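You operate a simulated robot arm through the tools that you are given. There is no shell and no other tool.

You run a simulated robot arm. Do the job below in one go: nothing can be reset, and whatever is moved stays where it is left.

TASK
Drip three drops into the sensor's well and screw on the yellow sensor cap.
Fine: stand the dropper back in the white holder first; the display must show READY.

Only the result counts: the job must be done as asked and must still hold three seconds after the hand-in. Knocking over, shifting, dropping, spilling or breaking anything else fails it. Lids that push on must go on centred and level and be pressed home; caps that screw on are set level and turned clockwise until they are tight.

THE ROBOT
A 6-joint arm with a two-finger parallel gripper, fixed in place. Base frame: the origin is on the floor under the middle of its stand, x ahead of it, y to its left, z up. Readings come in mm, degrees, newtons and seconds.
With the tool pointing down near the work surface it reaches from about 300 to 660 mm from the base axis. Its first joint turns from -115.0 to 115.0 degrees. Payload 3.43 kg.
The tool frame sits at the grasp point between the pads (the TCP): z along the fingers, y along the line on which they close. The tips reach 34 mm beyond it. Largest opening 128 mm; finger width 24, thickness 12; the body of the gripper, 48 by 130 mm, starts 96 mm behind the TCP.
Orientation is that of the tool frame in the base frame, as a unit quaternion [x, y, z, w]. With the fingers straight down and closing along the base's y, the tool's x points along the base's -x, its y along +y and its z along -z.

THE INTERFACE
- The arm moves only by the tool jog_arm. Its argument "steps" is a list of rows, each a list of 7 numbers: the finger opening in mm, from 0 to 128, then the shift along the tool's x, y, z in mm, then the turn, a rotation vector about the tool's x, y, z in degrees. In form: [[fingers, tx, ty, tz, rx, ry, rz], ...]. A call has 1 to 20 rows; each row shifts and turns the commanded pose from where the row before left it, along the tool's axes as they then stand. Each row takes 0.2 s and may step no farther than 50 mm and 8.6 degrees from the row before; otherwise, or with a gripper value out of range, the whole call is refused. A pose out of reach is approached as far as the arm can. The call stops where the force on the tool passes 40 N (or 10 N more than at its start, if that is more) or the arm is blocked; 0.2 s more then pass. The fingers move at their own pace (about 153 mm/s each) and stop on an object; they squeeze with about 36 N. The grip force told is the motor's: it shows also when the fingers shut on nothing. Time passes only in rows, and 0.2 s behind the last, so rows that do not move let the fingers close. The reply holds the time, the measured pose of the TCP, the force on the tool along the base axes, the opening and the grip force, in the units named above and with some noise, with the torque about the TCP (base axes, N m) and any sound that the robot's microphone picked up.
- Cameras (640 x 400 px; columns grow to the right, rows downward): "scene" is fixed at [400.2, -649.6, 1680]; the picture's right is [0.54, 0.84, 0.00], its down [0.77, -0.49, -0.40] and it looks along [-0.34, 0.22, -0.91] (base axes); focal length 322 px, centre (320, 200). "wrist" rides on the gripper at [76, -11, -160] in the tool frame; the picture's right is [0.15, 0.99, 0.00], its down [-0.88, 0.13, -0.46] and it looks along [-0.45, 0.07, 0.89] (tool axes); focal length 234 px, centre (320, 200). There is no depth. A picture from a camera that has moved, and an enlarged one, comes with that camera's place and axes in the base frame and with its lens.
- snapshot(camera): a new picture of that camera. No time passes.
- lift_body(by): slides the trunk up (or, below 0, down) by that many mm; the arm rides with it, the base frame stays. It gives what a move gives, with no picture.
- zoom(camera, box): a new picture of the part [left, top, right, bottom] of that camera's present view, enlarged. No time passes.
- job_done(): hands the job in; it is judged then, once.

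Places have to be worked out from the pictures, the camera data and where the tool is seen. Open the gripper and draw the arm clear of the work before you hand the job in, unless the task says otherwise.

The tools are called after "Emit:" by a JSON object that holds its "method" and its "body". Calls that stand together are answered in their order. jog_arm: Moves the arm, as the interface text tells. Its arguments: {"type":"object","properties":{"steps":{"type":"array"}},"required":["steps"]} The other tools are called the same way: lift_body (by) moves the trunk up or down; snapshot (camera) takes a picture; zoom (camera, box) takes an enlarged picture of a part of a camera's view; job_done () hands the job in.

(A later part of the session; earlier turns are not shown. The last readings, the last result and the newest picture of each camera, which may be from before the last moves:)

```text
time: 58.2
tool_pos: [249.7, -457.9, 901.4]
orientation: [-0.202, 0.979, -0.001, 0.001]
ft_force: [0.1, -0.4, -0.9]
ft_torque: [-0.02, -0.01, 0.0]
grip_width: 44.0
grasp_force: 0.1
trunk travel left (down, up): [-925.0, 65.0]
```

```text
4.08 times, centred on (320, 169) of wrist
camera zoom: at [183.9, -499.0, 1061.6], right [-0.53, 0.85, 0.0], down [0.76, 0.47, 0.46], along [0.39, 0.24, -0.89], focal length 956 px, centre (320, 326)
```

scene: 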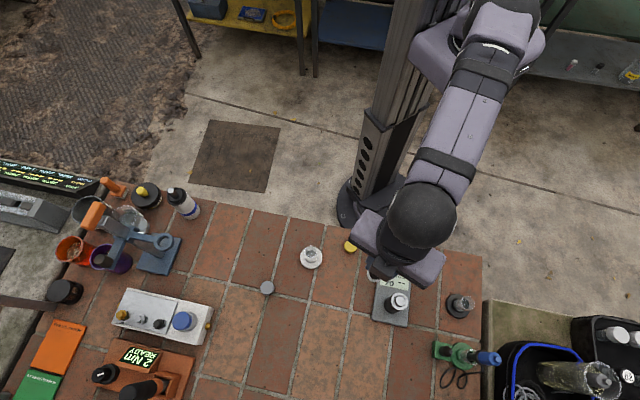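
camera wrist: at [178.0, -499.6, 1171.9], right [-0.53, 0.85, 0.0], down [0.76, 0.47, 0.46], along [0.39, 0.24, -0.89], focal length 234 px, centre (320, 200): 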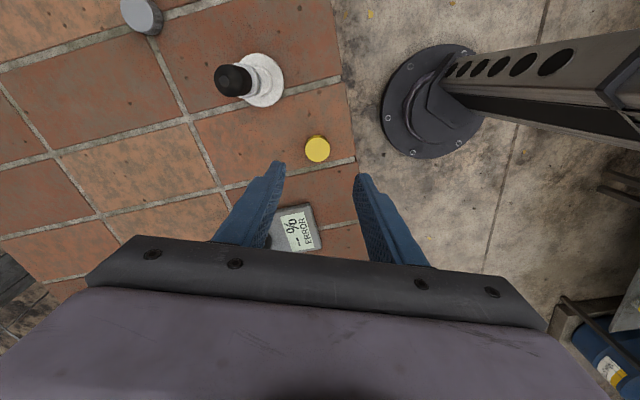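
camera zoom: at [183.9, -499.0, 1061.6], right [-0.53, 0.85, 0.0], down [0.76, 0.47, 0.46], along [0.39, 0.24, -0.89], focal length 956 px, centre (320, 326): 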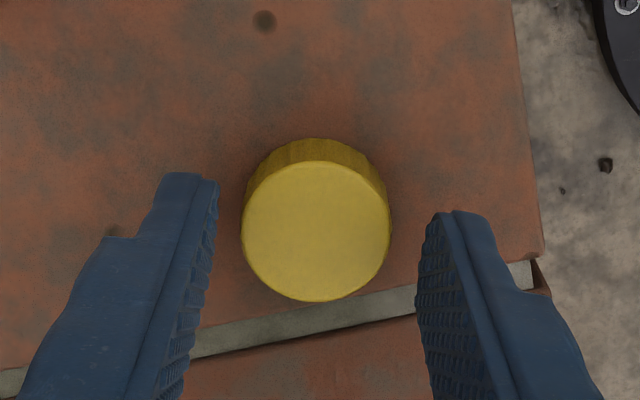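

Emit:
{"method": "jog_arm", "body": {"steps": [[44, 1.2, -0.7, 2, 0, 0, 0], [44, 0, 0, 2, 0, 0, 0], [42, 0, 0, 0, 0, 0, 0], [42, 0, 0, 0, 0, 0, 0]]}}

Emit:
{"method": "zoom", "body": {"camera": "wrist", "box": [250, 120, 390, 218]}}

```text
time: 59.2
tool_pos: [247.2, -459.3, 895.9]
orientation: [-0.202, 0.979, -0.001, 0.002]
ft_force: [-0.3, 0.1, -0.7]
ft_torque: [-0.01, -0.04, -0.03]
grip_width: 42.0
grasp_force: 0.0
trunk travel left (down, up): [-925.0, 65.0]
```

```text
4.08 times, centred on (320, 169) of wrist
camera zoom: at [182.9, -499.6, 1056.7], right [-0.53, 0.85, 0.0], down [0.76, 0.47, 0.46], along [0.39, 0.24, -0.89], focal length 956 px, centre (320, 326)
```

zoom: 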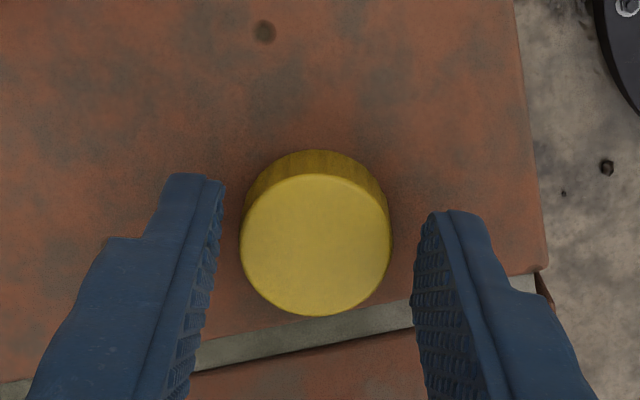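

Emit:
{"method": "jog_arm", "body": {"steps": [[42, 0.3, -1.1, 0, 0, 0, 0], [42, 0, 0, 0, 0, 0, 0], [40, 0, 0, 0, 0, 0, 0]]}}

Emit:
{"method": "zoom", "body": {"camera": "wrist", "box": [250, 120, 390, 218]}}

```text
time: 60.0
tool_pos: [247.7, -460.4, 897.4]
orientation: [-0.202, 0.979, -0.001, 0.001]
ft_force: [-0.6, -0.7, 0.2]
ft_torque: [-0.02, 0.0, 0.0]
grip_width: 40.3
grasp_force: 0.0
trunk travel left (down, up): [-925.0, 65.0]
```

```text
4.08 times, centred on (320, 169) of wrist
camera zoom: at [183.2, -500.7, 1057.3], right [-0.53, 0.85, 0.0], down [0.76, 0.47, 0.46], along [0.39, 0.24, -0.89], focal length 956 px, centre (320, 326)
```

zoom: 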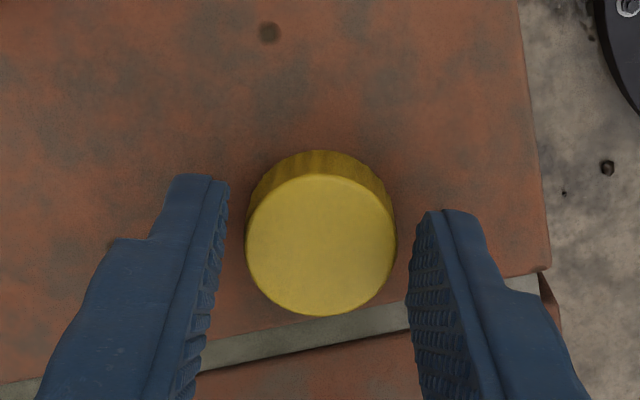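

Centred within 0.3 mm. I lower 1 mm more and close gently on the cap.

Emit:
{"method": "jog_arm", "body": {"steps": [[38, 0, 0, 1, 0, 0, 0], [36, 0, 0, 0, 0, 0, 0], [34, 0, 0, 0, 0, 0, 0], [32.5, 0, 0, 0, 0, 0, 0], [31, 0, 0, 0, 0, 0, 0], [28, 0, 0, 0, 0, 0, 0], [28, 0, 0, 0, 0, 0, 0], [28, 0, 0, 0, 0, 0, 0]]}}

Emit:
{"method": "zoom", "body": {"camera": "wrist", "box": [250, 120, 390, 218]}}

```text
time: 61.8
tool_pos: [247.8, -460.3, 896.9]
orientation: [-0.202, 0.979, 0.0, 0.001]
ft_force: [-0.2, -0.1, 0.3]
ft_torque: [-0.01, 0.0, 0.02]
grip_width: 32.6
grasp_force: 36.0
trunk travel left (down, up): [-925.0, 65.0]
```

```text
4.08 times, centred on (320, 169) of wrist
camera zoom: at [182.6, -500.6, 1056.1], right [-0.53, 0.85, 0.0], down [0.76, 0.47, 0.46], along [0.39, 0.24, -0.89], focal length 956 px, centre (320, 326)
```

zoom: 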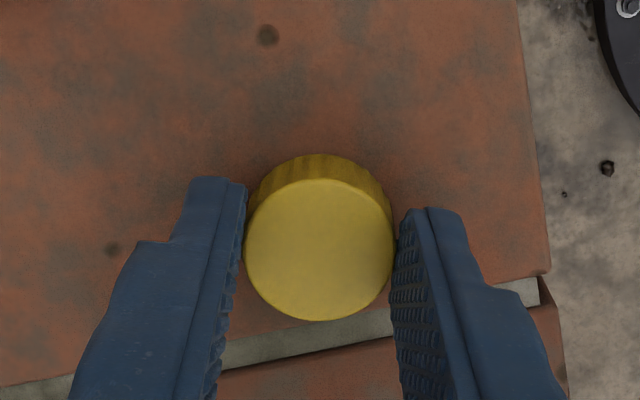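

Firm grip on the cap (32.6 mm, 36 N). I lift it 140 mm and carry it over toward the sensor's well.

Emit:
{"method": "jog_arm", "body": {"steps": [[28, 0, 0, -5, 0, 0, 0], [28, 0, 0, -15, 0, 0, 0], [28, 0, 0, -20, 0, 0, 0], [28, 0, 0, -20, 0, 0, 0], [28, 0, 0, -20, 0, 0, 0], [28, 0, 0, -20, 0, 0, 0], [28, 0, 0, -20, 0, 0, 0], [28, 0, 0, -20, 0, 0, 0], [28, -8, -3.5, 0, 0, 0, 0], [28, -15, -6.5, 0, 0, 0, 0], [28, -18, -8, 0, 0, 0, 0], [28, -18, -8, 0, 0, 0, 0], [28, -18, -8, 0, 0, 0, 0], [28, -18, -8, 0, 0, 0, 0], [28, -18, -8, 0, 0, 0, 0], [28, -15, -6.5, 0, 0, 0, 0], [28, 0, 0, 0, 0, 0, 0]]}}

Emit:
{"method": "snapshot", "body": {"camera": "wrist"}}

Emit:
{"method": "zoom", "body": {"camera": "wrist", "box": [250, 120, 390, 218]}}

```text
time: 65.4
tool_pos: [389.6, -462.5, 1039.2]
orientation: [-0.201, 0.979, -0.001, 0.001]
ft_force: [-0.3, 0.5, 0.3]
ft_torque: [-0.01, 0.01, -0.01]
grip_width: 32.4
grasp_force: 36.2
trunk travel left (down, up): [-925.0, 65.0]
```

```text
taken
camera wrist: at [324.2, -502.4, 1198.2], right [-0.53, 0.85, 0.0], down [0.76, 0.47, 0.46], along [0.39, 0.24, -0.89], focal length 234 px, centre (320, 200)
```

wrist: 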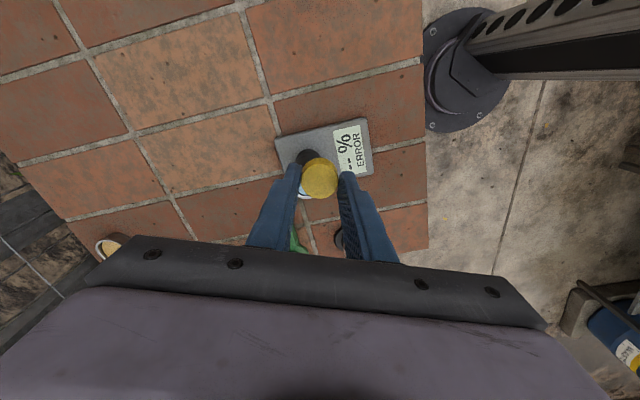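

```text
4.08 times, centred on (320, 169) of wrist
camera zoom: at [324.2, -502.4, 1198.2], right [-0.53, 0.85, 0.0], down [0.76, 0.47, 0.46], along [0.39, 0.24, -0.89], focal length 956 px, centre (320, 326)
```

zoom: 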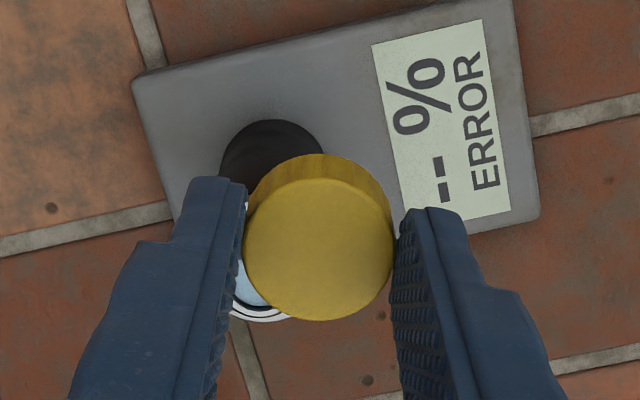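

About 36 mm to go; I move over the well and look at how the flange shows behind the cap.

Emit:
{"method": "jog_arm", "body": {"steps": [[28, -10, -4, 0, 0, 0, 0], [28, -12, -4.8, 0, 0, 0, 0], [28, -8, -3.2, 0, 0, 0, 0], [28, -3.3, -1.4, 0, 0, 0, 0], [28, 0, 0, 0, 0, 0, 0], [28, 0, 0, 0, 0, 0, 0]]}}

Emit:
{"method": "zoom", "body": {"camera": "wrist", "box": [250, 100, 390, 198]}}

Emit:
{"method": "zoom", "body": {"camera": "scene", "box": [360, 250, 440, 300]}}

```text
time: 66.8
tool_pos: [424.3, -459.1, 1037.6]
orientation: [-0.202, 0.979, -0.001, 0.001]
ft_force: [0.5, 0.1, 0.4]
ft_torque: [0.01, -0.03, 0.01]
grip_width: 32.2
grasp_force: 35.8
trunk travel left (down, up): [-925.0, 65.0]
```

```text
4.08 times, centred on (320, 149) of wrist
camera zoom: at [359.1, -501.0, 1198.0], right [-0.53, 0.85, 0.0], down [0.76, 0.47, 0.46], along [0.39, 0.24, -0.89], focal length 956 px, centre (320, 408)
```

zoom: 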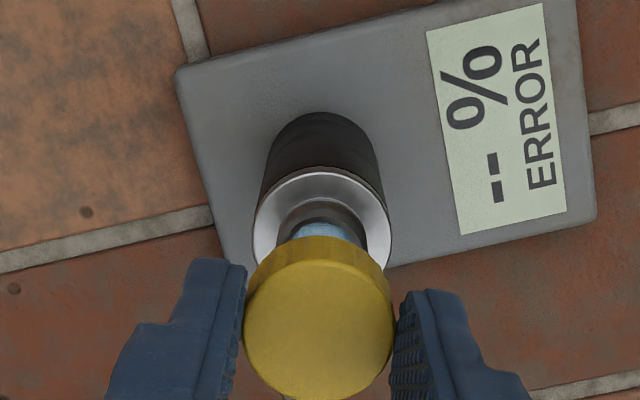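

```text
8.00 times, centred on (400, 275) of scene
camera zoom: at [400.2, -649.6, 1680.0], right [0.54, 0.84, 0.0], down [0.77, -0.49, -0.4], along [-0.34, 0.22, -0.91], focal length 2575 px, centre (-320, -400)
```

zoom: 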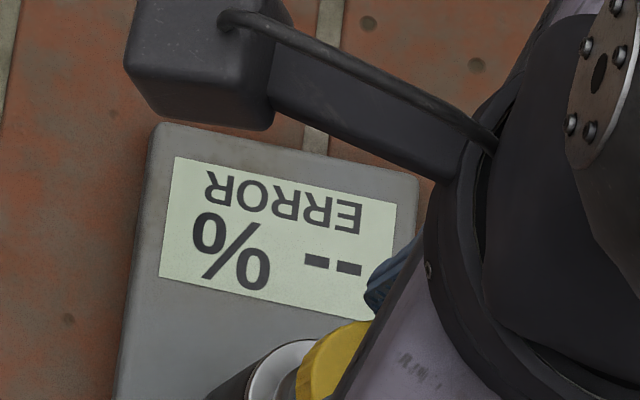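

Combining both tool orientations, the well's axis is at about (424.5, -459.5), its rim near z ≈ 960 and the flange near 946. I shift by (-1.0, +0.75) in the tool frame and lower to just above the rim.

Emit:
{"method": "jog_arm", "body": {"steps": [[28, -1.0, 0.75, 0, 0, 0, 0], [28, 0, 0, 10, 0, 0, 0], [28, 0, 0, 10, 0, 0, 0], [28, 0, 0, 8, 0, 0, 0], [28, 0, 0, 0, 0, 0, 0], [28, 0, 0, 0, 0, 0, 0]]}}

Emit:
{"method": "zoom", "body": {"camera": "wrist", "box": [250, 110, 390, 208]}}

Emit:
{"method": "zoom", "body": {"camera": "scene", "box": [370, 270, 434, 310]}}

```text
time: 68.2
tool_pos: [423.3, -458.6, 1008.5]
orientation: [-0.203, 0.979, -0.001, 0.001]
ft_force: [-0.5, 0.2, 0.8]
ft_torque: [0.02, 0.04, 0.03]
grip_width: 32.8
grasp_force: 35.4
trunk travel left (down, up): [-925.0, 65.0]
```

```text
4.08 times, centred on (320, 159) of wrist
camera zoom: at [359.5, -499.9, 1168.5], right [-0.53, 0.85, 0.0], down [0.76, 0.47, 0.46], along [0.39, 0.24, -0.89], focal length 956 px, centre (320, 367)
```

zoom: 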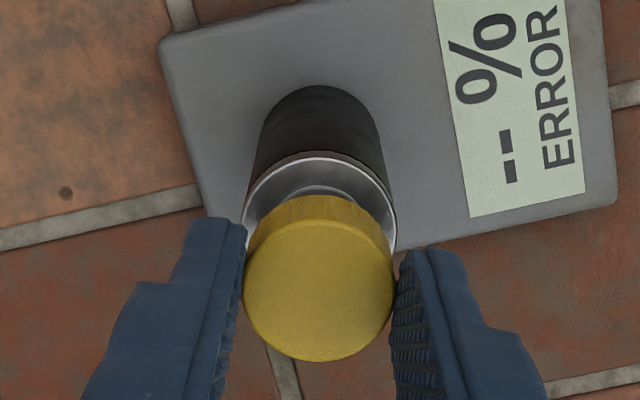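

```text
10.00 times, centred on (402, 290) of scene
camera zoom: at [400.2, -649.6, 1680.0], right [0.54, 0.84, 0.0], down [0.77, -0.49, -0.4], along [-0.34, 0.22, -0.91], focal length 3219 px, centre (-500, -700)
```

zoom: 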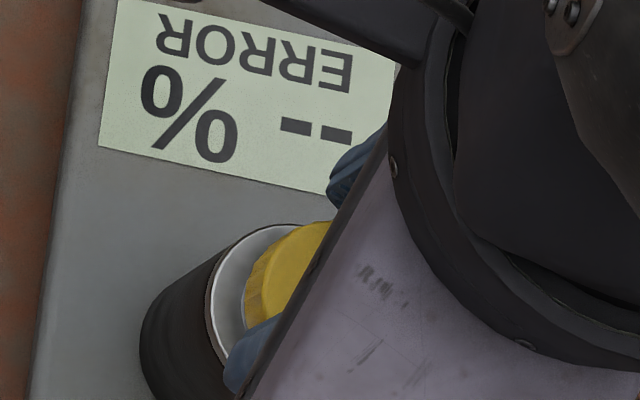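

Cap and well now coincide within a few tenths of a millimetre by my estimate. I lower in small steps, watching the force for first contact with the rim.

Emit:
{"method": "jog_arm", "body": {"steps": [[28, 0.2, 0, 2, 0, 0, 0], [28, 0, 0, 2, 0, 0, 0], [28, 0, 0, 2, 0, 0, 0], [28, 0, 0, 1, 0, 0, 0], [28, 0, 0, 1, 0, 0, 0], [28, 0, 0, 0, 0, 0, 0]]}}

Emit:
{"method": "zoom", "body": {"camera": "wrist", "box": [250, 110, 390, 208]}}

```text
time: 69.6
tool_pos: [422.8, -459.8, 1001.7]
orientation: [-0.202, 0.979, -0.002, 0.002]
ft_force: [-11.0, -5.3, 4.6]
ft_torque: [-0.22, 0.55, -0.02]
grip_width: 32.3
grasp_force: 36.3
trunk travel left (down, up): [-925.0, 65.0]
```

```text
4.08 times, centred on (320, 159) of wrist
camera zoom: at [357.3, -501.1, 1161.5], right [-0.53, 0.85, 0.0], down [0.76, 0.47, 0.46], along [0.39, 0.24, -0.89], focal length 956 px, centre (320, 367)
```

zoom: 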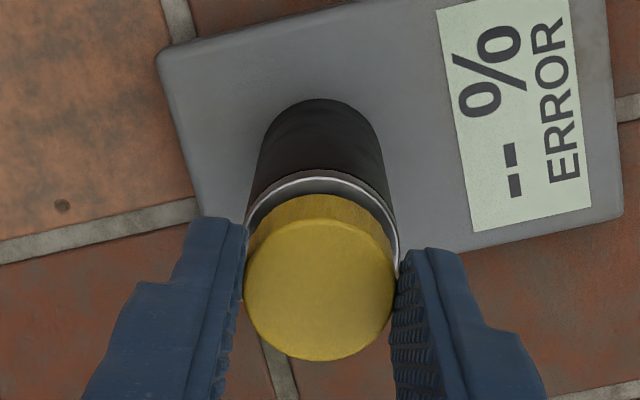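

The cap touched at TCP z ≈ 1001.5 with a sideways load of about 12 N, so it is catching on the rim rather than going over it. I back off upward to clear the load and re-measure the alignment.

Emit:
{"method": "jog_arm", "body": {"steps": [[28, 0, 0, -3, 0, 0, 0], [28, 0, 0, -5, 0, 0, 0], [28, 0, 0, 0, 0, 0, 0], [28, 0, 0, 0, 0, 0, 0]]}}

Emit:
{"method": "zoom", "body": {"camera": "wrist", "box": [280, 130, 360, 186]}}

Emit:
{"method": "zoom", "body": {"camera": "scene", "box": [370, 270, 434, 310]}}

```text
time: 70.6
tool_pos: [423.9, -458.2, 1008.2]
orientation: [-0.202, 0.979, -0.001, 0.002]
ft_force: [-0.1, 0.6, -0.7]
ft_torque: [0.0, 0.03, 0.0]
grip_width: 32.8
grasp_force: 36.1
trunk travel left (down, up): [-925.0, 65.0]
```

```text
7.14 times, centred on (320, 158) of wrist
camera zoom: at [359.7, -499.1, 1168.5], right [-0.53, 0.85, 0.0], down [0.76, 0.47, 0.46], along [0.39, 0.24, -0.89], focal length 1673 px, centre (320, 500)
```

zoom: 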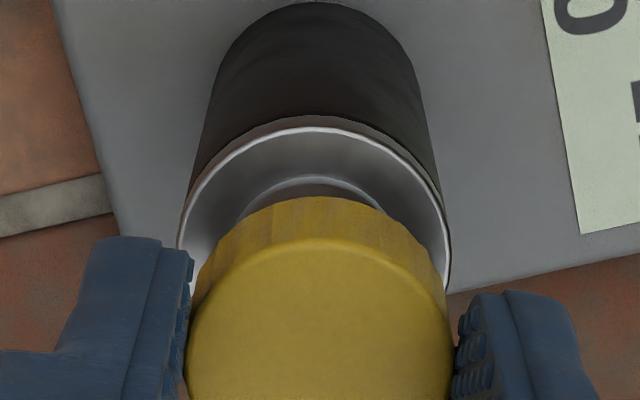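

```text
10.00 times, centred on (402, 290) of scene
camera zoom: at [400.2, -649.6, 1680.0], right [0.54, 0.84, 0.0], down [0.77, -0.49, -0.4], along [-0.34, 0.22, -0.91], focal length 3219 px, centre (-500, -700)
```

zoom: 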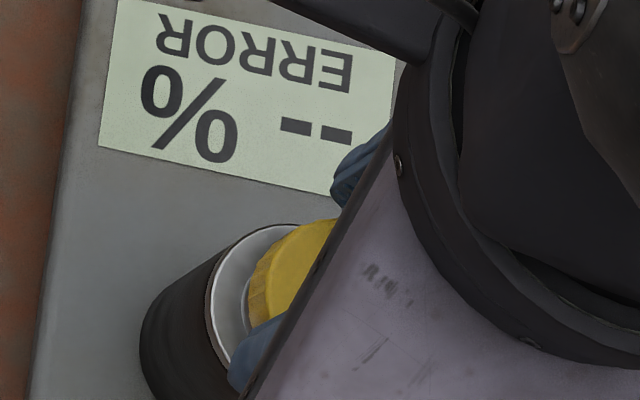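

The sensor has not moved and the cap is still level in the fingers. The sideways push said the cap must go about 2 mm toward tool +x, and the image shows it 0.7 mm too far in +y; I correct both while clear of the rim.

Emit:
{"method": "jog_arm", "body": {"steps": [[28, 2.4, -0.7, 0, 0, 0, 0], [28, 0, 0, 0, 0, 0, 0], [28, 0, 0, 0, 0, 0, 0]]}}

Emit:
{"method": "zoom", "body": {"camera": "wrist", "box": [280, 130, 360, 186]}}

Emit:
{"method": "zoom", "body": {"camera": "scene", "box": [384, 285, 416, 305]}}

```text
time: 71.4
tool_pos: [422.6, -459.2, 1008.9]
orientation: [-0.202, 0.979, 0.0, 0.001]
ft_force: [0.4, -0.1, -0.6]
ft_torque: [0.0, 0.02, -0.02]
grip_width: 32.5
grasp_force: 36.2
trunk travel left (down, up): [-925.0, 65.0]
```

```text
7.14 times, centred on (320, 158) of wrist
camera zoom: at [357.7, -500.8, 1168.8], right [-0.53, 0.85, 0.0], down [0.76, 0.47, 0.46], along [0.39, 0.24, -0.89], focal length 1673 px, centre (320, 500)
```

zoom: 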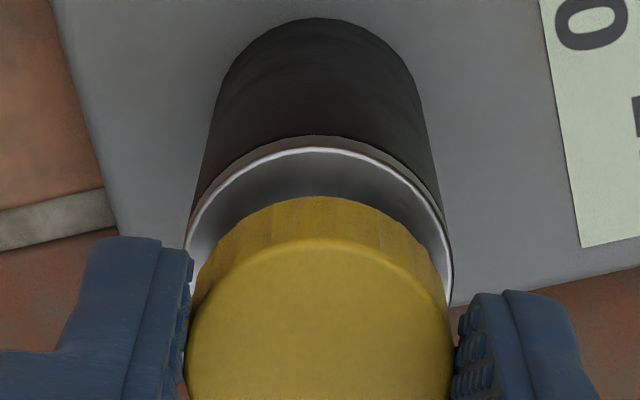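

```text
16.00 times, centred on (400, 295) of scene
camera zoom: at [400.2, -649.6, 1680.0], right [0.54, 0.84, 0.0], down [0.77, -0.49, -0.4], along [-0.34, 0.22, -0.91], focal length 5150 px, centre (-960, -1320)
```

zoom: 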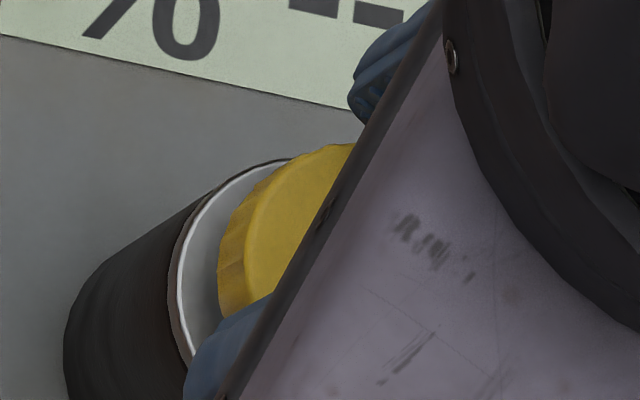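

I try again slowly from here, watching how the sideways force compares with last time.

Emit:
{"method": "jog_arm", "body": {"steps": [[28, 0, 0, 2, 0, 0, 0], [28, 0, 0, 1.5, 0, 0, 0], [28, 0, 0, 1, 0, 0, 0], [28, 0, 0, 0, 0, 0, 0]]}}

Emit:
{"method": "zoom", "body": {"camera": "wrist", "box": [280, 130, 360, 186]}}

```text
time: 72.4
tool_pos: [423.5, -460.7, 1003.7]
orientation: [-0.202, 0.979, 0.0, 0.0]
ft_force: [-0.1, 0.3, 0.4]
ft_torque: [0.0, 0.02, 0.03]
grip_width: 32.7
grasp_force: 36.3
trunk travel left (down, up): [-925.0, 65.0]
```

```text
7.14 times, centred on (320, 158) of wrist
camera zoom: at [358.3, -501.3, 1163.9], right [-0.53, 0.85, 0.0], down [0.76, 0.47, 0.46], along [0.39, 0.24, -0.89], focal length 1673 px, centre (320, 500)
```

zoom: 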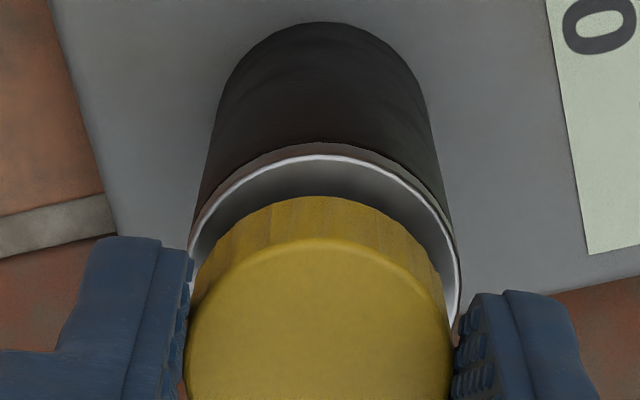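

Emit:
{"method": "jog_arm", "body": {"steps": [[28, 0, 0.6, 0, 0, 0, 0], [28, 0, 0, 1, 0, 0, 0], [28, 0, 0, 1, 0, 0, 0], [28, 0, 0, 1, 0, 0, 0], [28, 0, 0, 0, 0, 0, 0]]}}

Emit:
{"method": "zoom", "body": {"camera": "wrist", "box": [280, 130, 360, 186]}}

```text
time: 73.6
tool_pos: [422.0, -461.0, 1001.9]
orientation: [-0.202, 0.979, -0.001, 0.001]
ft_force: [0.9, -0.2, 0.6]
ft_torque: [0.06, 0.01, -0.03]
grip_width: 32.8
grasp_force: 35.7
trunk travel left (down, up): [-925.0, 65.0]
```

```text
7.14 times, centred on (320, 158) of wrist
camera zoom: at [357.3, -501.2, 1161.5], right [-0.53, 0.85, 0.0], down [0.76, 0.47, 0.46], along [0.39, 0.24, -0.89], focal length 1673 px, centre (320, 500)
```

zoom: 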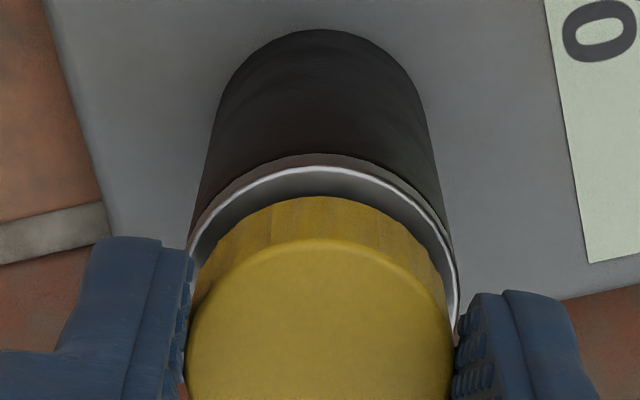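

No force at all at the same place where it caught before, so the sideways offset was the issue. I go on down in 1 mm steps to see whether the cap slides over the rim.

Emit:
{"method": "jog_arm", "body": {"steps": [[28, 0, 0, 1, 0, 0, 0], [28, 0, 0, 1, 0, 0, 0], [28, 0, 0, 0, 0, 0, 0]]}}

Emit:
{"method": "zoom", "body": {"camera": "wrist", "box": [280, 130, 360, 186]}}

```text
time: 74.4
tool_pos: [422.1, -459.3, 1001.0]
orientation: [-0.202, 0.979, -0.004, 0.003]
ft_force: [0.4, -0.9, 14.5]
ft_torque: [0.02, 0.06, -0.03]
grip_width: 32.5
grasp_force: 36.2
trunk travel left (down, up): [-925.0, 65.0]
```

```text
7.14 times, centred on (320, 158) of wrist
camera zoom: at [356.8, -500.5, 1161.3], right [-0.53, 0.85, -0.01], down [0.75, 0.47, 0.46], along [0.39, 0.24, -0.89], focal length 1673 px, centre (320, 500)
```

zoom: 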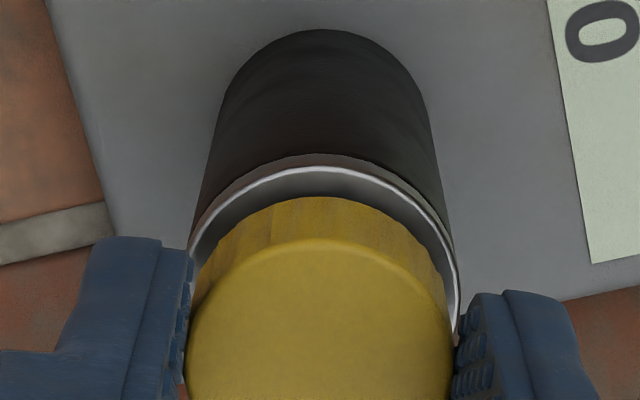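

Now the contact is purely vertical (14.5 N, no side load, hardly any torque): the cap sits level and centred on the thread start. I ease the load and begin turning clockwise, a third of a right angle first, watching forces.

Emit:
{"method": "jog_arm", "body": {"steps": [[28, 0, 0, -0.8, 0, 0, 0], [28, 0, 0.2, 0, 0, 0, 8], [28, 0, 0.2, 0, 0, 0, 8], [28, 0, 0.2, 0, 0, 0, 8], [28, 0, 0, 0, 0, 0, 0]]}}

Emit:
{"method": "zoom", "body": {"camera": "wrist", "box": [270, 120, 370, 190]}}

```text
time: 75.6
tool_pos: [421.8, -460.3, 1001.1]
orientation: [0.007, 1.0, -0.001, 0.002]
ft_force: [4.1, -3.2, 13.9]
ft_torque: [-0.16, -0.01, -0.01]
grip_width: 32.9
grasp_force: 35.9
trunk travel left (down, up): [-925.0, 65.0]
```

```text
5.71 times, centred on (320, 155) of wrist
camera zoom: at [346.0, -470.1, 1160.8], right [-0.13, 0.99, 0.0], down [0.88, 0.12, 0.46], along [0.46, 0.06, -0.89], focal length 1338 px, centre (320, 457)
```

zoom: 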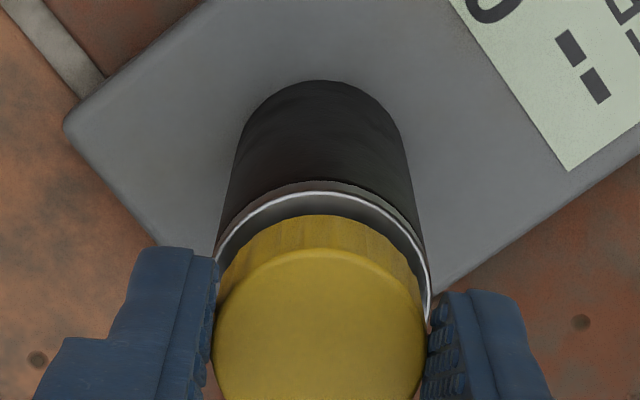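

Turned 24° with little resistance; a small side load (4, -3 N) tells me to shift slightly. I correct for that and keep turning clockwise.

Emit:
{"method": "jog_arm", "body": {"steps": [[28, -0.6, -0.5, 0, 0, 0, 0], [28, 0, 0, 0, 0, 0, 8], [28, 0, 0, 0, 0, 0, 8], [28, 0, 0, 0, 0, 0, 8], [28, 0, 0, 0, 0, 0, 8], [28, 0, 0, 0, 0, 0, 8], [28, 0, 0, 0, 0, 0, 8], [28, 0, 0, 0, 0, 0, 0]]}}

Emit:
{"method": "zoom", "body": {"camera": "wrist", "box": [270, 120, 370, 190]}}

Emit:
{"method": "zoom", "body": {"camera": "scene", "box": [370, 270, 434, 310]}}

```text
time: 77.4
tool_pos: [424.0, -457.5, 999.7]
orientation: [0.413, 0.911, 0.0, 0.002]
ft_force: [0.1, 4.7, 10.2]
ft_torque: [0.08, -0.01, -0.03]
grip_width: 32.6
grasp_force: 36.5
trunk travel left (down, up): [-925.0, 65.0]
```

```text
5.71 times, centred on (320, 155) of wrist
camera zoom: at [364.8, -409.0, 1160.2], right [0.65, 0.76, 0.0], down [0.68, -0.58, 0.46], along [0.35, -0.3, -0.89], focal length 1338 px, centre (320, 457)
```

zoom: 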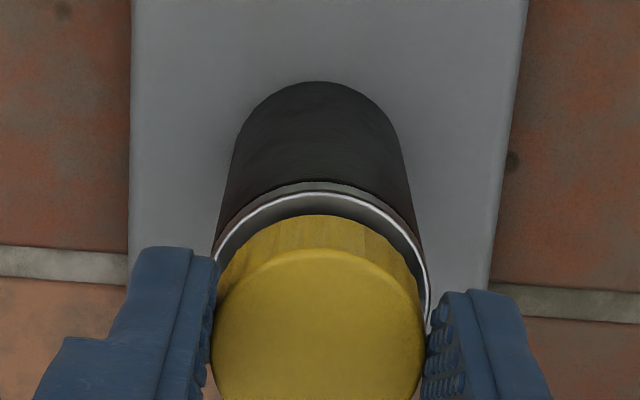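

```text
10.00 times, centred on (402, 290) of scene
camera zoom: at [400.2, -649.6, 1680.0], right [0.54, 0.84, 0.0], down [0.77, -0.49, -0.4], along [-0.34, 0.22, -0.91], focal length 3219 px, centre (-500, -700)
```

zoom: 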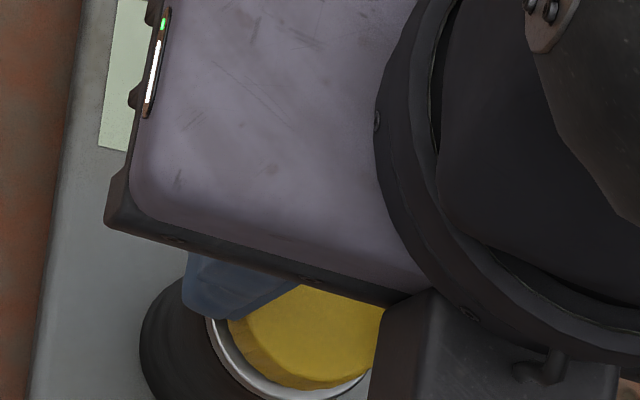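

The cap has sunk about 1 mm over 72° – the thread is engaging – and the side load shows the cap's centre lies about 2 mm off the tool axis, so I turn about the cap's centre by adding a small sideways shift per step, with a slight feed down.

Emit:
{"method": "jog_arm", "body": {"steps": [[28, 0.3, 0.4, 0, 0, 0, 0], [28, 0, 0.28, 0.1, 0, 0, 8], [28, 0, 0.28, 0.1, 0, 0, 8], [28, 0, 0.28, 0.1, 0, 0, 8], [28, 0, 0.28, 0.1, 0, 0, 8], [28, 0, 0.28, 0.1, 0, 0, 8], [28, 0, 0.28, 0.1, 0, 0, 8], [28, 0, 0.28, 0.1, 0, 0, 8], [28, 0, 0.28, 0.1, 0, 0, 8], [28, 0, 0, 0, 0, 0, 0]]}}

Emit:
{"method": "zoom", "body": {"camera": "wrist", "box": [270, 120, 370, 190]}}

Emit:
{"method": "zoom", "body": {"camera": "scene", "box": [370, 270, 434, 310]}}

```text
time: 79.6
tool_pos: [425.6, -458.0, 998.6]
orientation: [0.833, 0.554, 0.0, 0.0]
ft_force: [5.1, 0.6, 4.8]
ft_torque: [-0.13, -0.07, -0.02]
grip_width: 32.9
grasp_force: 35.9
trunk travel left (down, up): [-925.0, 65.0]
```

```text
5.71 times, centred on (320, 155) of wrist
camera zoom: at [444.4, -384.2, 1159.5], right [0.97, -0.25, 0.0], down [-0.22, -0.86, 0.46], along [-0.11, -0.44, -0.89], focal length 1338 px, centre (320, 457)
```

zoom: 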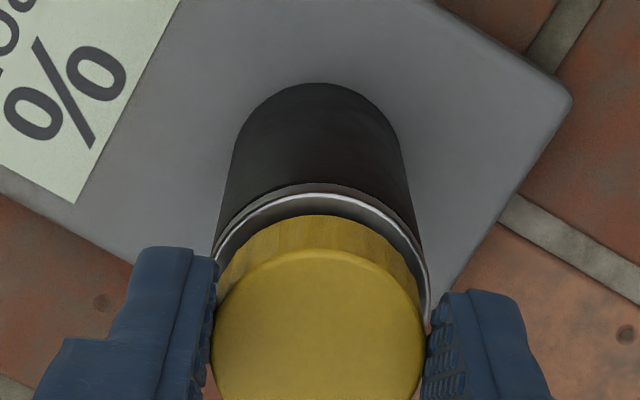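

```text
10.00 times, centred on (402, 290) of scene
camera zoom: at [400.2, -649.6, 1680.0], right [0.54, 0.84, 0.0], down [0.77, -0.49, -0.4], along [-0.34, 0.22, -0.91], focal length 3219 px, centre (-500, -700)
```

zoom: 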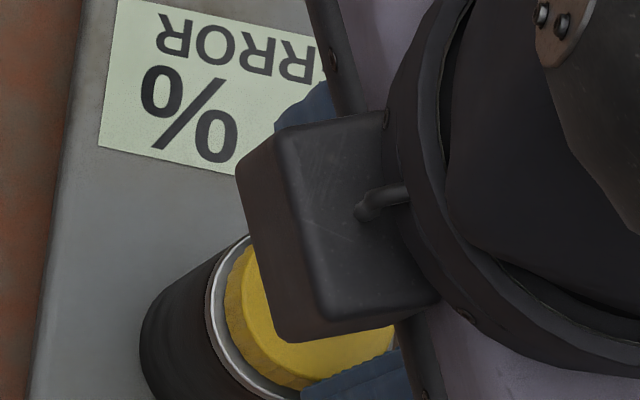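

Turned 136° in all; the cap has sunk about 1.8 mm with no tightening torque yet. I correct the small side load, add some feed and keep turning.

Emit:
{"method": "jog_arm", "body": {"steps": [[28, 0.2, 0.6, 0.4, 0, 0, 0], [28, 0, 0.25, 0.12, 0, 0, 8], [28, 0, 0.25, 0.12, 0, 0, 8], [28, 0, 0.25, 0.12, 0, 0, 8], [28, 0, 0.25, 0.12, 0, 0, 8], [28, 0, 0.25, 0.12, 0, 0, 8], [28, 0, 0.25, 0.12, 0, 0, 8], [28, 0, 0, 0, 0, 0, 0]]}}

Emit:
{"method": "zoom", "body": {"camera": "wrist", "box": [270, 120, 370, 190]}}

```text
time: 81.4
tool_pos: [426.1, -459.7, 999.3]
orientation: [0.986, 0.167, 0.0, 0.0]
ft_force: [-0.1, 2.4, 6.4]
ft_torque: [0.02, 0.17, -0.02]
grip_width: 32.6
grasp_force: 36.4
trunk travel left (down, up): [-925.0, 65.0]
```

```text
5.71 times, centred on (320, 155) of wrist
camera zoom: at [494.1, -424.1, 1159.1], right [0.46, -0.89, 0.0], down [-0.79, -0.41, 0.45], along [-0.4, -0.21, -0.89], focal length 1338 px, centre (320, 457)
```

zoom: 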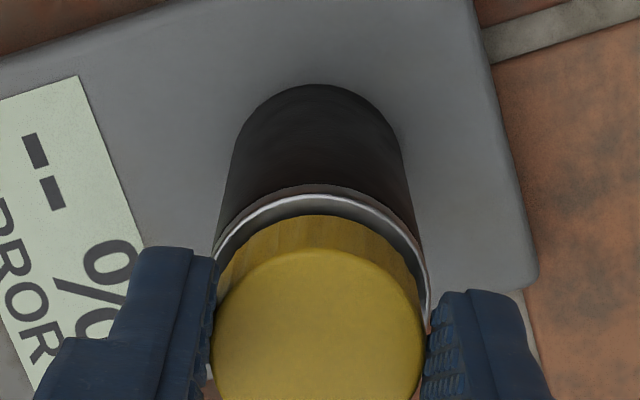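

Emit:
{"method": "jog_arm", "body": {"steps": [[28, 0, -0.1, 0.2, 0, 0, 0], [28, 0, 0.25, 0.12, 0, 0, 8], [28, 0, 0.25, 0.12, 0, 0, 8], [28, 0, 0.25, 0.12, 0, 0, 8], [28, 0, 0.25, 0.12, 0, 0, 8], [28, 0, 0.25, 0.12, 0, 0, 8], [28, 0, 0.25, 0.12, 0, 0, 8], [28, 0, 0, 0, 0, 0, 0]]}}

Emit:
{"method": "zoom", "body": {"camera": "wrist", "box": [270, 120, 370, 190]}}

Emit:
{"method": "snapshot", "body": {"camera": "scene"}}

```text
time: 83.2
tool_pos: [425.0, -460.4, 998.2]
orientation: [0.968, -0.25, 0.002, 0.001]
ft_force: [-1.4, 1.4, 7.2]
ft_torque: [0.1, 0.12, -0.02]
grip_width: 32.7
grasp_force: 36.5
trunk travel left (down, up): [-925.0, 65.0]
```

```text
5.71 times, centred on (320, 155) of wrist
camera zoom: at [497.8, -487.7, 1158.5], right [-0.35, -0.94, 0.0], down [-0.84, 0.31, 0.45], along [-0.42, 0.16, -0.89], focal length 1338 px, centre (320, 457)
```

zoom: 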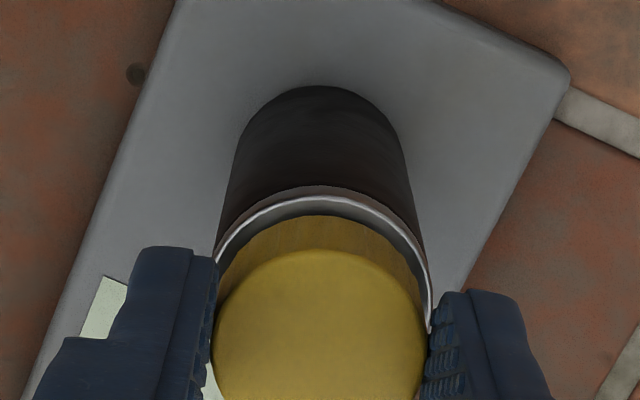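

```text
taken
```

scene: 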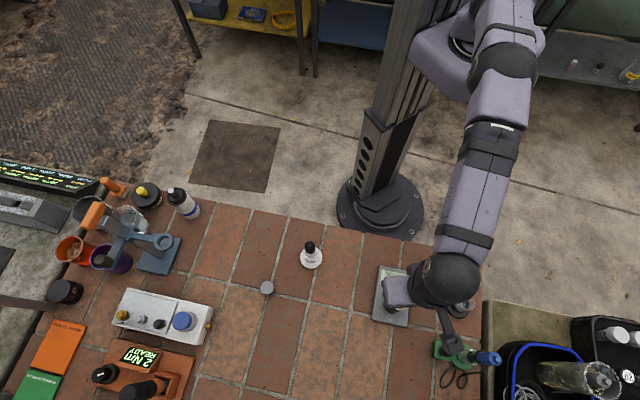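

No limit reached; 232° turned, cap down 2.8 mm, still turning freely. I continue clockwise.

Emit:
{"method": "jog_arm", "body": {"steps": [[28, 0, 0.25, 0.12, 0, 0, 8], [28, 0, 0.25, 0.12, 0, 0, 8], [28, 0, 0.25, 0.12, 0, 0, 8], [28, 0, 0.25, 0.12, 0, 0, 8], [28, 0, 0.25, 0.12, 0, 0, 8], [28, 0, 0.25, 0.12, 0, 0, 8], [28, 0, 0, 0, 0, 0, 0]]}}

Emit:
{"method": "zoom", "body": {"camera": "wrist", "box": [270, 120, 370, 190]}}

```text
time: 84.2
tool_pos: [424.8, -462.7, 997.0]
orientation: [0.918, -0.396, 0.017, -0.02]
ft_force: [12.7, 7.5, -0.9]
ft_torque: [0.26, 0.3, -0.05]
grip_width: 32.4
grasp_force: 36.1
out of reach, approached as far as the arm can: row 3, 4
trunk travel left (down, up): [-925.0, 65.0]
stopped in row 4: the force on the tool passed its limit at 42 N (the readings are from after the stop); the commanded pose is now the measured one
```

```text
5.71 times, centred on (320, 155) of wrist
camera zoom: at [477.3, -513.5, 1158.9], right [-0.62, -0.79, -0.05], down [-0.72, 0.54, 0.44], along [-0.32, 0.3, -0.9], focal length 1338 px, centre (320, 457)
```

zoom: 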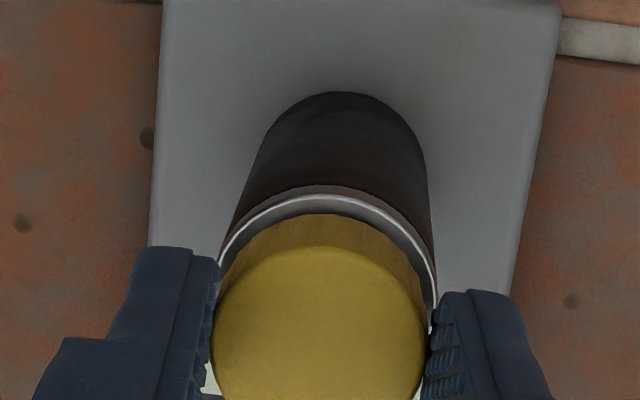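

The wrist joint hit its limit (and the tool tilted about 3°), so this stroke ends here. I check that nothing moved, then release the cap and rise before re-gripping.

Emit:
{"method": "zoom", "body": {"camera": "scene", "box": [360, 255, 456, 315]}}

Emit:
{"method": "jog_arm", "body": {"steps": [[31, 0, 0, 0, 0, 0, 0], [33, 0, 0, 0, 0, 0, 0], [35, 0, 0, 0, 0, 0, 0], [40, 0, 0, 0, 0, 0, 0], [46, 0, 0, 0, 0, 0, 0], [46, 0, 0, 0, 0, 0, 0]]}}

Emit:
{"method": "zoom", "body": {"camera": "wrist", "box": [270, 120, 370, 190]}}

Emit:
{"method": "zoom", "body": {"camera": "scene", "box": [360, 255, 456, 315]}}

```text
6.67 times, centred on (408, 285) of scene
camera zoom: at [400.2, -649.6, 1680.0], right [0.54, 0.84, 0.0], down [0.77, -0.49, -0.4], along [-0.34, 0.22, -0.91], focal length 2146 px, centre (-267, -367)
```

zoom: 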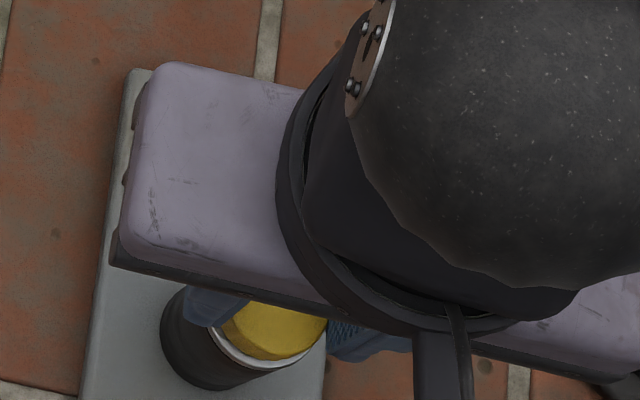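

```text
time: 85.5
tool_pos: [420.9, -463.9, 998.3]
orientation: [0.918, -0.396, 0.015, -0.017]
ft_force: [-0.4, -0.8, 0.0]
ft_torque: [0.0, 0.0, -0.01]
grip_width: 46.0
grasp_force: 0.1
trunk travel left (down, up): [-925.0, 65.0]
```

```text
5.71 times, centred on (320, 155) of wrist
camera zoom: at [475.1, -514.9, 1159.4], right [-0.62, -0.78, -0.04], down [-0.72, 0.54, 0.44], along [-0.32, 0.3, -0.9], focal length 1338 px, centre (320, 457)
```

zoom: 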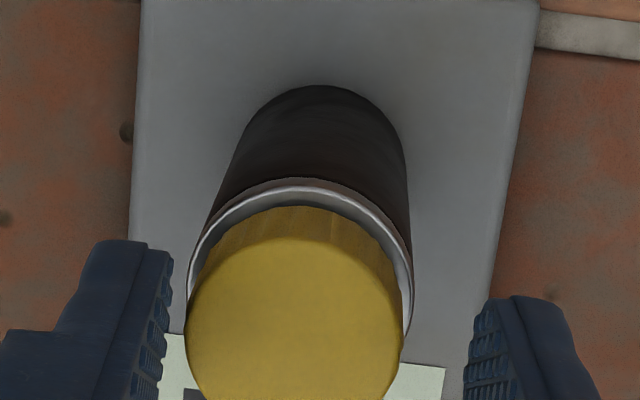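

```text
6.67 times, centred on (408, 285) of scene
camera zoom: at [400.2, -649.6, 1680.0], right [0.54, 0.84, 0.0], down [0.77, -0.49, -0.4], along [-0.34, 0.22, -0.91], focal length 2146 px, centre (-267, -367)
```

zoom: 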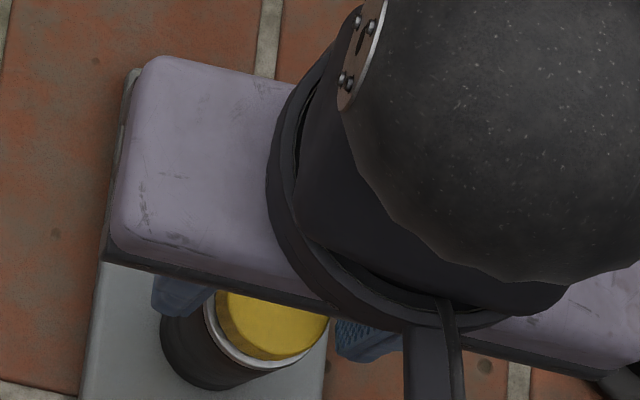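

The cap sits on the thread by itself. I rise 35 mm so the tips clear it and turn the tool back counter-clockwise for the next stroke.

Emit:
{"method": "jog_arm", "body": {"steps": [[50, 0, 0, -10, 0, 0, 0], [50, 0, 0, -25, 0, 0, 0], [50, 0, 0, 0, 0, 0, -8.5], [50, 0, 0, 0, 0, 0, -8.5], [50, 0, 0, 0, -2.4, -0.8, 0], [50, 0, 0, 0, 0, 0, -8.5], [50, 0, 0, 0, 0, 0, -8.5], [50, 0, 0, 0, 0, 0, -8.5], [50, 0, 0, 0, 0, 0, -8.5], [50, 0, 0, 0, 0, 0, -8.5], [50, 0, 0, 0, 0, 0, -8.5], [50, 0, 0, 0, 0, 0, -8.5], [50, 0, 0, 0, 0, 0, -8.5], [50, 0, 0, 0, 0, 0, -8.5], [50, 0, 0, 0, 0, 0, -8.5], [50, 0, 0, 0, 0, 0, -8.5], [50, 0, 0, 0, 0, 0, -8.5], [50, 0, 0, 0, 0, 0, -8.5], [50, 0, 0, 0, 0, 0, 0]]}}

Emit:
{"method": "snapshot", "body": {"camera": "wrist"}}

Emit:
{"method": "zoom", "body": {"camera": "scene", "box": [360, 255, 456, 315]}}

```text
time: 89.5
tool_pos: [419.0, -463.6, 1032.1]
orientation: [0.761, 0.649, -0.001, 0.007]
ft_force: [0.1, 0.3, -0.1]
ft_torque: [-0.01, 0.0, 0.02]
grip_width: 50.2
grasp_force: 0.0
trunk travel left (down, up): [-925.0, 65.0]
```

```text
taken
camera wrist: at [419.6, -387.2, 1192.1], right [1.0, -0.01, 0.01], down [-0.01, -0.89, 0.46], along [0.0, -0.46, -0.89], focal length 234 px, centre (320, 200)
```

wrist: 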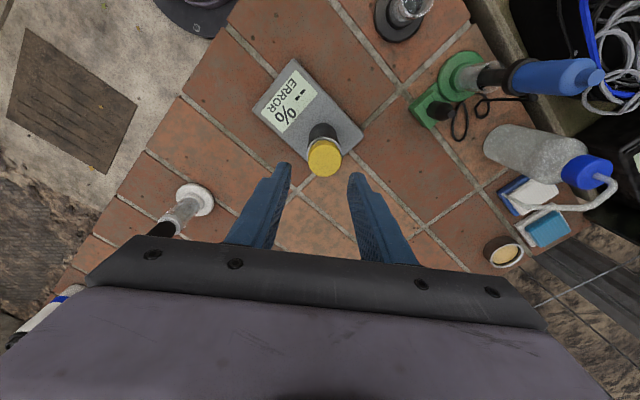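

```text
6.67 times, centred on (408, 285) of scene
camera zoom: at [400.2, -649.6, 1680.0], right [0.54, 0.84, 0.0], down [0.77, -0.49, -0.4], along [-0.34, 0.22, -0.91], focal length 2146 px, centre (-267, -367)
```

zoom: 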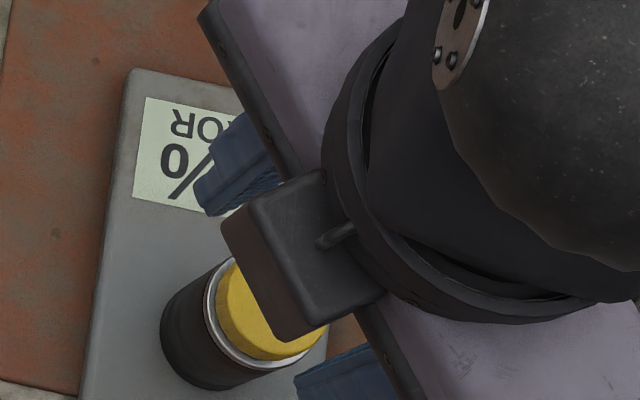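

Nothing has shifted and the cap stays put. I level the tool and turn back another 102°, and look at the cap.

Emit:
{"method": "jog_arm", "body": {"steps": [[50, 0, 0, 0, 0.54, 0.61, 0], [50, 0, 0, 0, 0, 0, -8.5], [50, 0, 0, 0, 0, 0, -8.5], [50, 0, 0, 0, 0, 0, -8.5], [50, 0, 0, 0, 0, 0, -8.5], [50, 0, 0, 0, 0, 0, -8.5], [50, 0, 0, 0, 0, 0, -8.5], [50, 0, 0, 0, 0, 0, -8.5], [50, 0, 0, 0, 0, 0, -8.5], [50, 0, 0, 0, 0, 0, -8.5], [50, 0, 0, 0, 0, 0, -8.5], [50, 0, 0, 0, 0, 0, -8.5], [50, 0, 0, 0, 0, 0, -8.5], [50, 0, 0, 0, 0, 0, 0]]}}

Emit:
{"method": "snapshot", "body": {"camera": "wrist"}}

Emit:
{"method": "zoom", "body": {"camera": "wrist", "box": [250, 110, 390, 208]}}

Emit:
{"method": "zoom", "body": {"camera": "scene", "box": [360, 255, 456, 315]}}

```text
time: 92.5
tool_pos: [419.1, -463.0, 1032.5]
orientation: [-0.026, 1.0, 0.002, 0.0]
ft_force: [1.0, -0.4, 1.0]
ft_torque: [-0.02, 0.0, -0.02]
grip_width: 49.9
grasp_force: 0.1
trunk travel left (down, up): [-925.0, 65.0]
```

```text
taken
camera wrist: at [344.9, -479.7, 1193.2], right [-0.2, 0.98, 0.0], down [0.87, 0.17, 0.46], along [0.45, 0.09, -0.89], focal length 234 px, centre (320, 200)
```

wrist: 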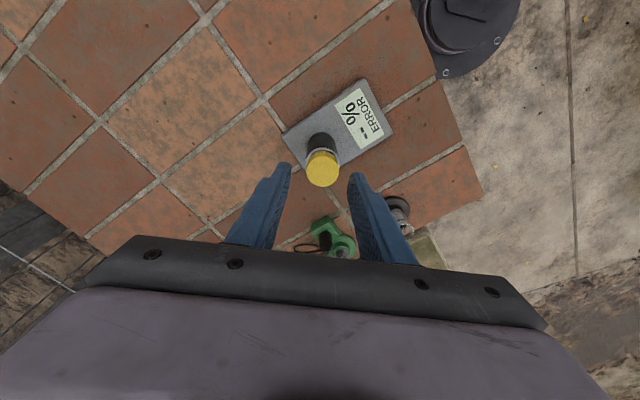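

```text
4.08 times, centred on (320, 159) of wrist
camera zoom: at [344.9, -479.7, 1193.2], right [-0.2, 0.98, 0.0], down [0.87, 0.17, 0.46], along [0.45, 0.09, -0.89], focal length 956 px, centre (320, 367)
```

zoom: 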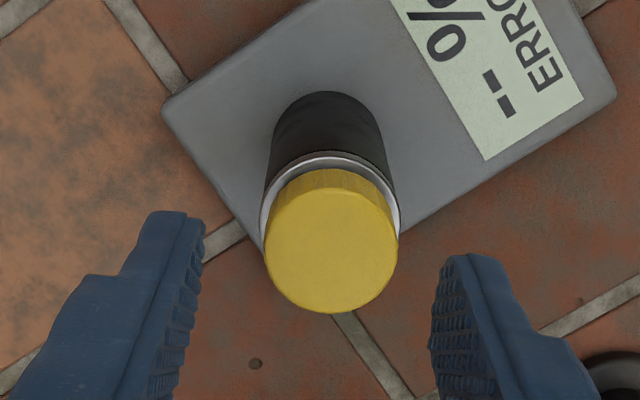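

```text
6.67 times, centred on (408, 285) of scene
camera zoom: at [400.2, -649.6, 1680.0], right [0.54, 0.84, 0.0], down [0.77, -0.49, -0.4], along [-0.34, 0.22, -0.91], focal length 2146 px, centre (-267, -367)
```

zoom: 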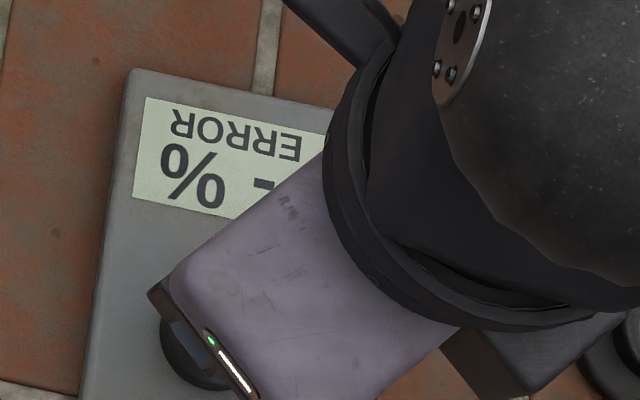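

The sensor hasn't moved and the cap sits level. It's about 4.3 mm / 3.3 mm off the tool axis, so I centre over it, level slightly, and descend to just above the cap top for a check.

Emit:
{"method": "jog_arm", "body": {"steps": [[50, -4.4, 3.3, 0, 0.2, 0, 0], [50, 0, 0, 8, 0, 0, 0], [50, 0, 0, 8, 0, 0, 0], [50, 0, 0, 0, 0, 0, 0], [50, 0, 0, 0, 0, 0, 0]]}}

Emit:
{"method": "zoom", "body": {"camera": "wrist", "box": [250, 110, 390, 208]}}

```text
time: 93.8
tool_pos: [423.1, -460.2, 1017.4]
orientation: [-0.025, 1.0, 0.0, 0.0]
ft_force: [0.3, -0.2, -0.1]
ft_torque: [0.01, 0.0, -0.03]
grip_width: 50.0
grasp_force: 0.2
trunk travel left (down, up): [-925.0, 65.0]
```

```text
4.08 times, centred on (320, 159) of wrist
camera zoom: at [349.5, -476.1, 1177.2], right [-0.19, 0.98, 0.0], down [0.87, 0.17, 0.45], along [0.45, 0.09, -0.89], focal length 956 px, centre (320, 367)
```

zoom: 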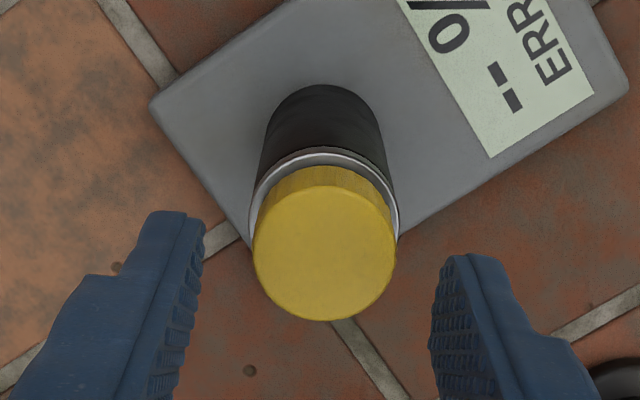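

Level and nearly centred; I shift 1 mm in y and lower the open fingers around the cap to the same grip height as before.

Emit:
{"method": "jog_arm", "body": {"steps": [[50, 0, 1.0, 0, 0, 0, 0], [48, 0, 0, 6, 0, 0, 0], [46, 0, 0, 6, 0, 0, 0], [44, 0, 0, 5, 0, 0, 0], [42, 0, 0, 1.5, 0, 0, 0], [40, 0, 0, 0, 0, 0, 0], [40, 0, 0, 0, 0, 0, 0]]}}

Emit:
{"method": "zoom", "body": {"camera": "wrist", "box": [250, 110, 390, 208]}}

```text
time: 95.3
tool_pos: [422.1, -460.1, 999.3]
orientation: [-0.025, 1.0, 0.0, -0.001]
ft_force: [-1.1, 0.4, 0.3]
ft_torque: [-0.02, -0.01, -0.03]
grip_width: 40.0
grasp_force: 0.1
trunk travel left (down, up): [-925.0, 65.0]
```

```text
4.08 times, centred on (320, 159) of wrist
camera zoom: at [348.5, -475.8, 1159.1], right [-0.19, 0.98, 0.0], down [0.87, 0.17, 0.45], along [0.45, 0.09, -0.89], focal length 956 px, centre (320, 367)
```

zoom: 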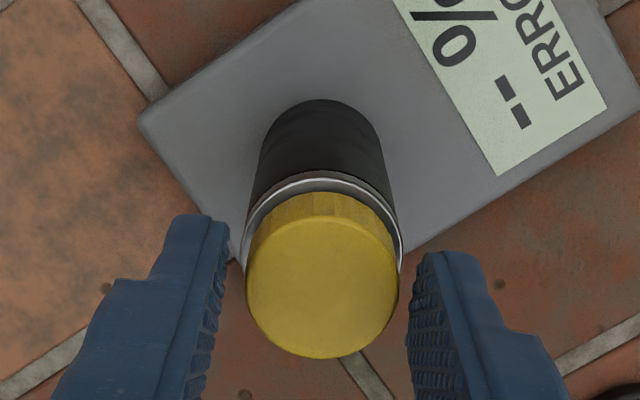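

Emit:
{"method": "jog_arm", "body": {"steps": [[40, -0.9, 0.5, 0.5, 0, 0, 0], [38, 0, 0, 0, 0, 0, 0], [38, 0, 0, 0, 0, 0, 0]]}}

Emit:
{"method": "zoom", "body": {"camera": "wrist", "box": [250, 110, 390, 208]}}

```text
time: 96.2
tool_pos: [424.9, -459.4, 998.4]
orientation: [-0.024, 1.0, 0.0, 0.0]
ft_force: [0.4, 0.3, 0.1]
ft_torque: [0.05, 0.02, 0.0]
grip_width: 37.8
grasp_force: 0.0
trunk travel left (down, up): [-925.0, 65.0]
```

```text
4.08 times, centred on (320, 159) of wrist
camera zoom: at [350.1, -475.1, 1158.8], right [-0.19, 0.98, 0.0], down [0.87, 0.17, 0.45], along [0.45, 0.09, -0.89], focal length 956 px, centre (320, 367)
```

zoom: 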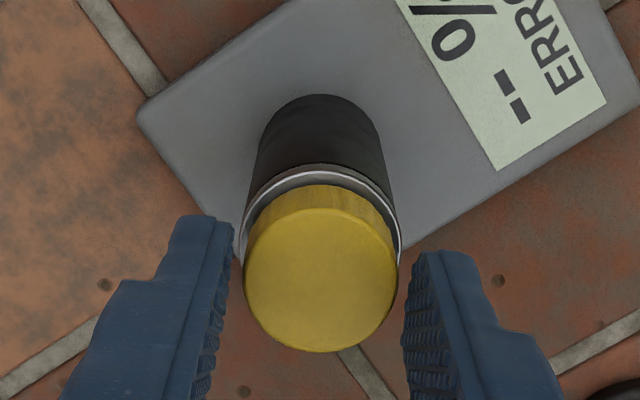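

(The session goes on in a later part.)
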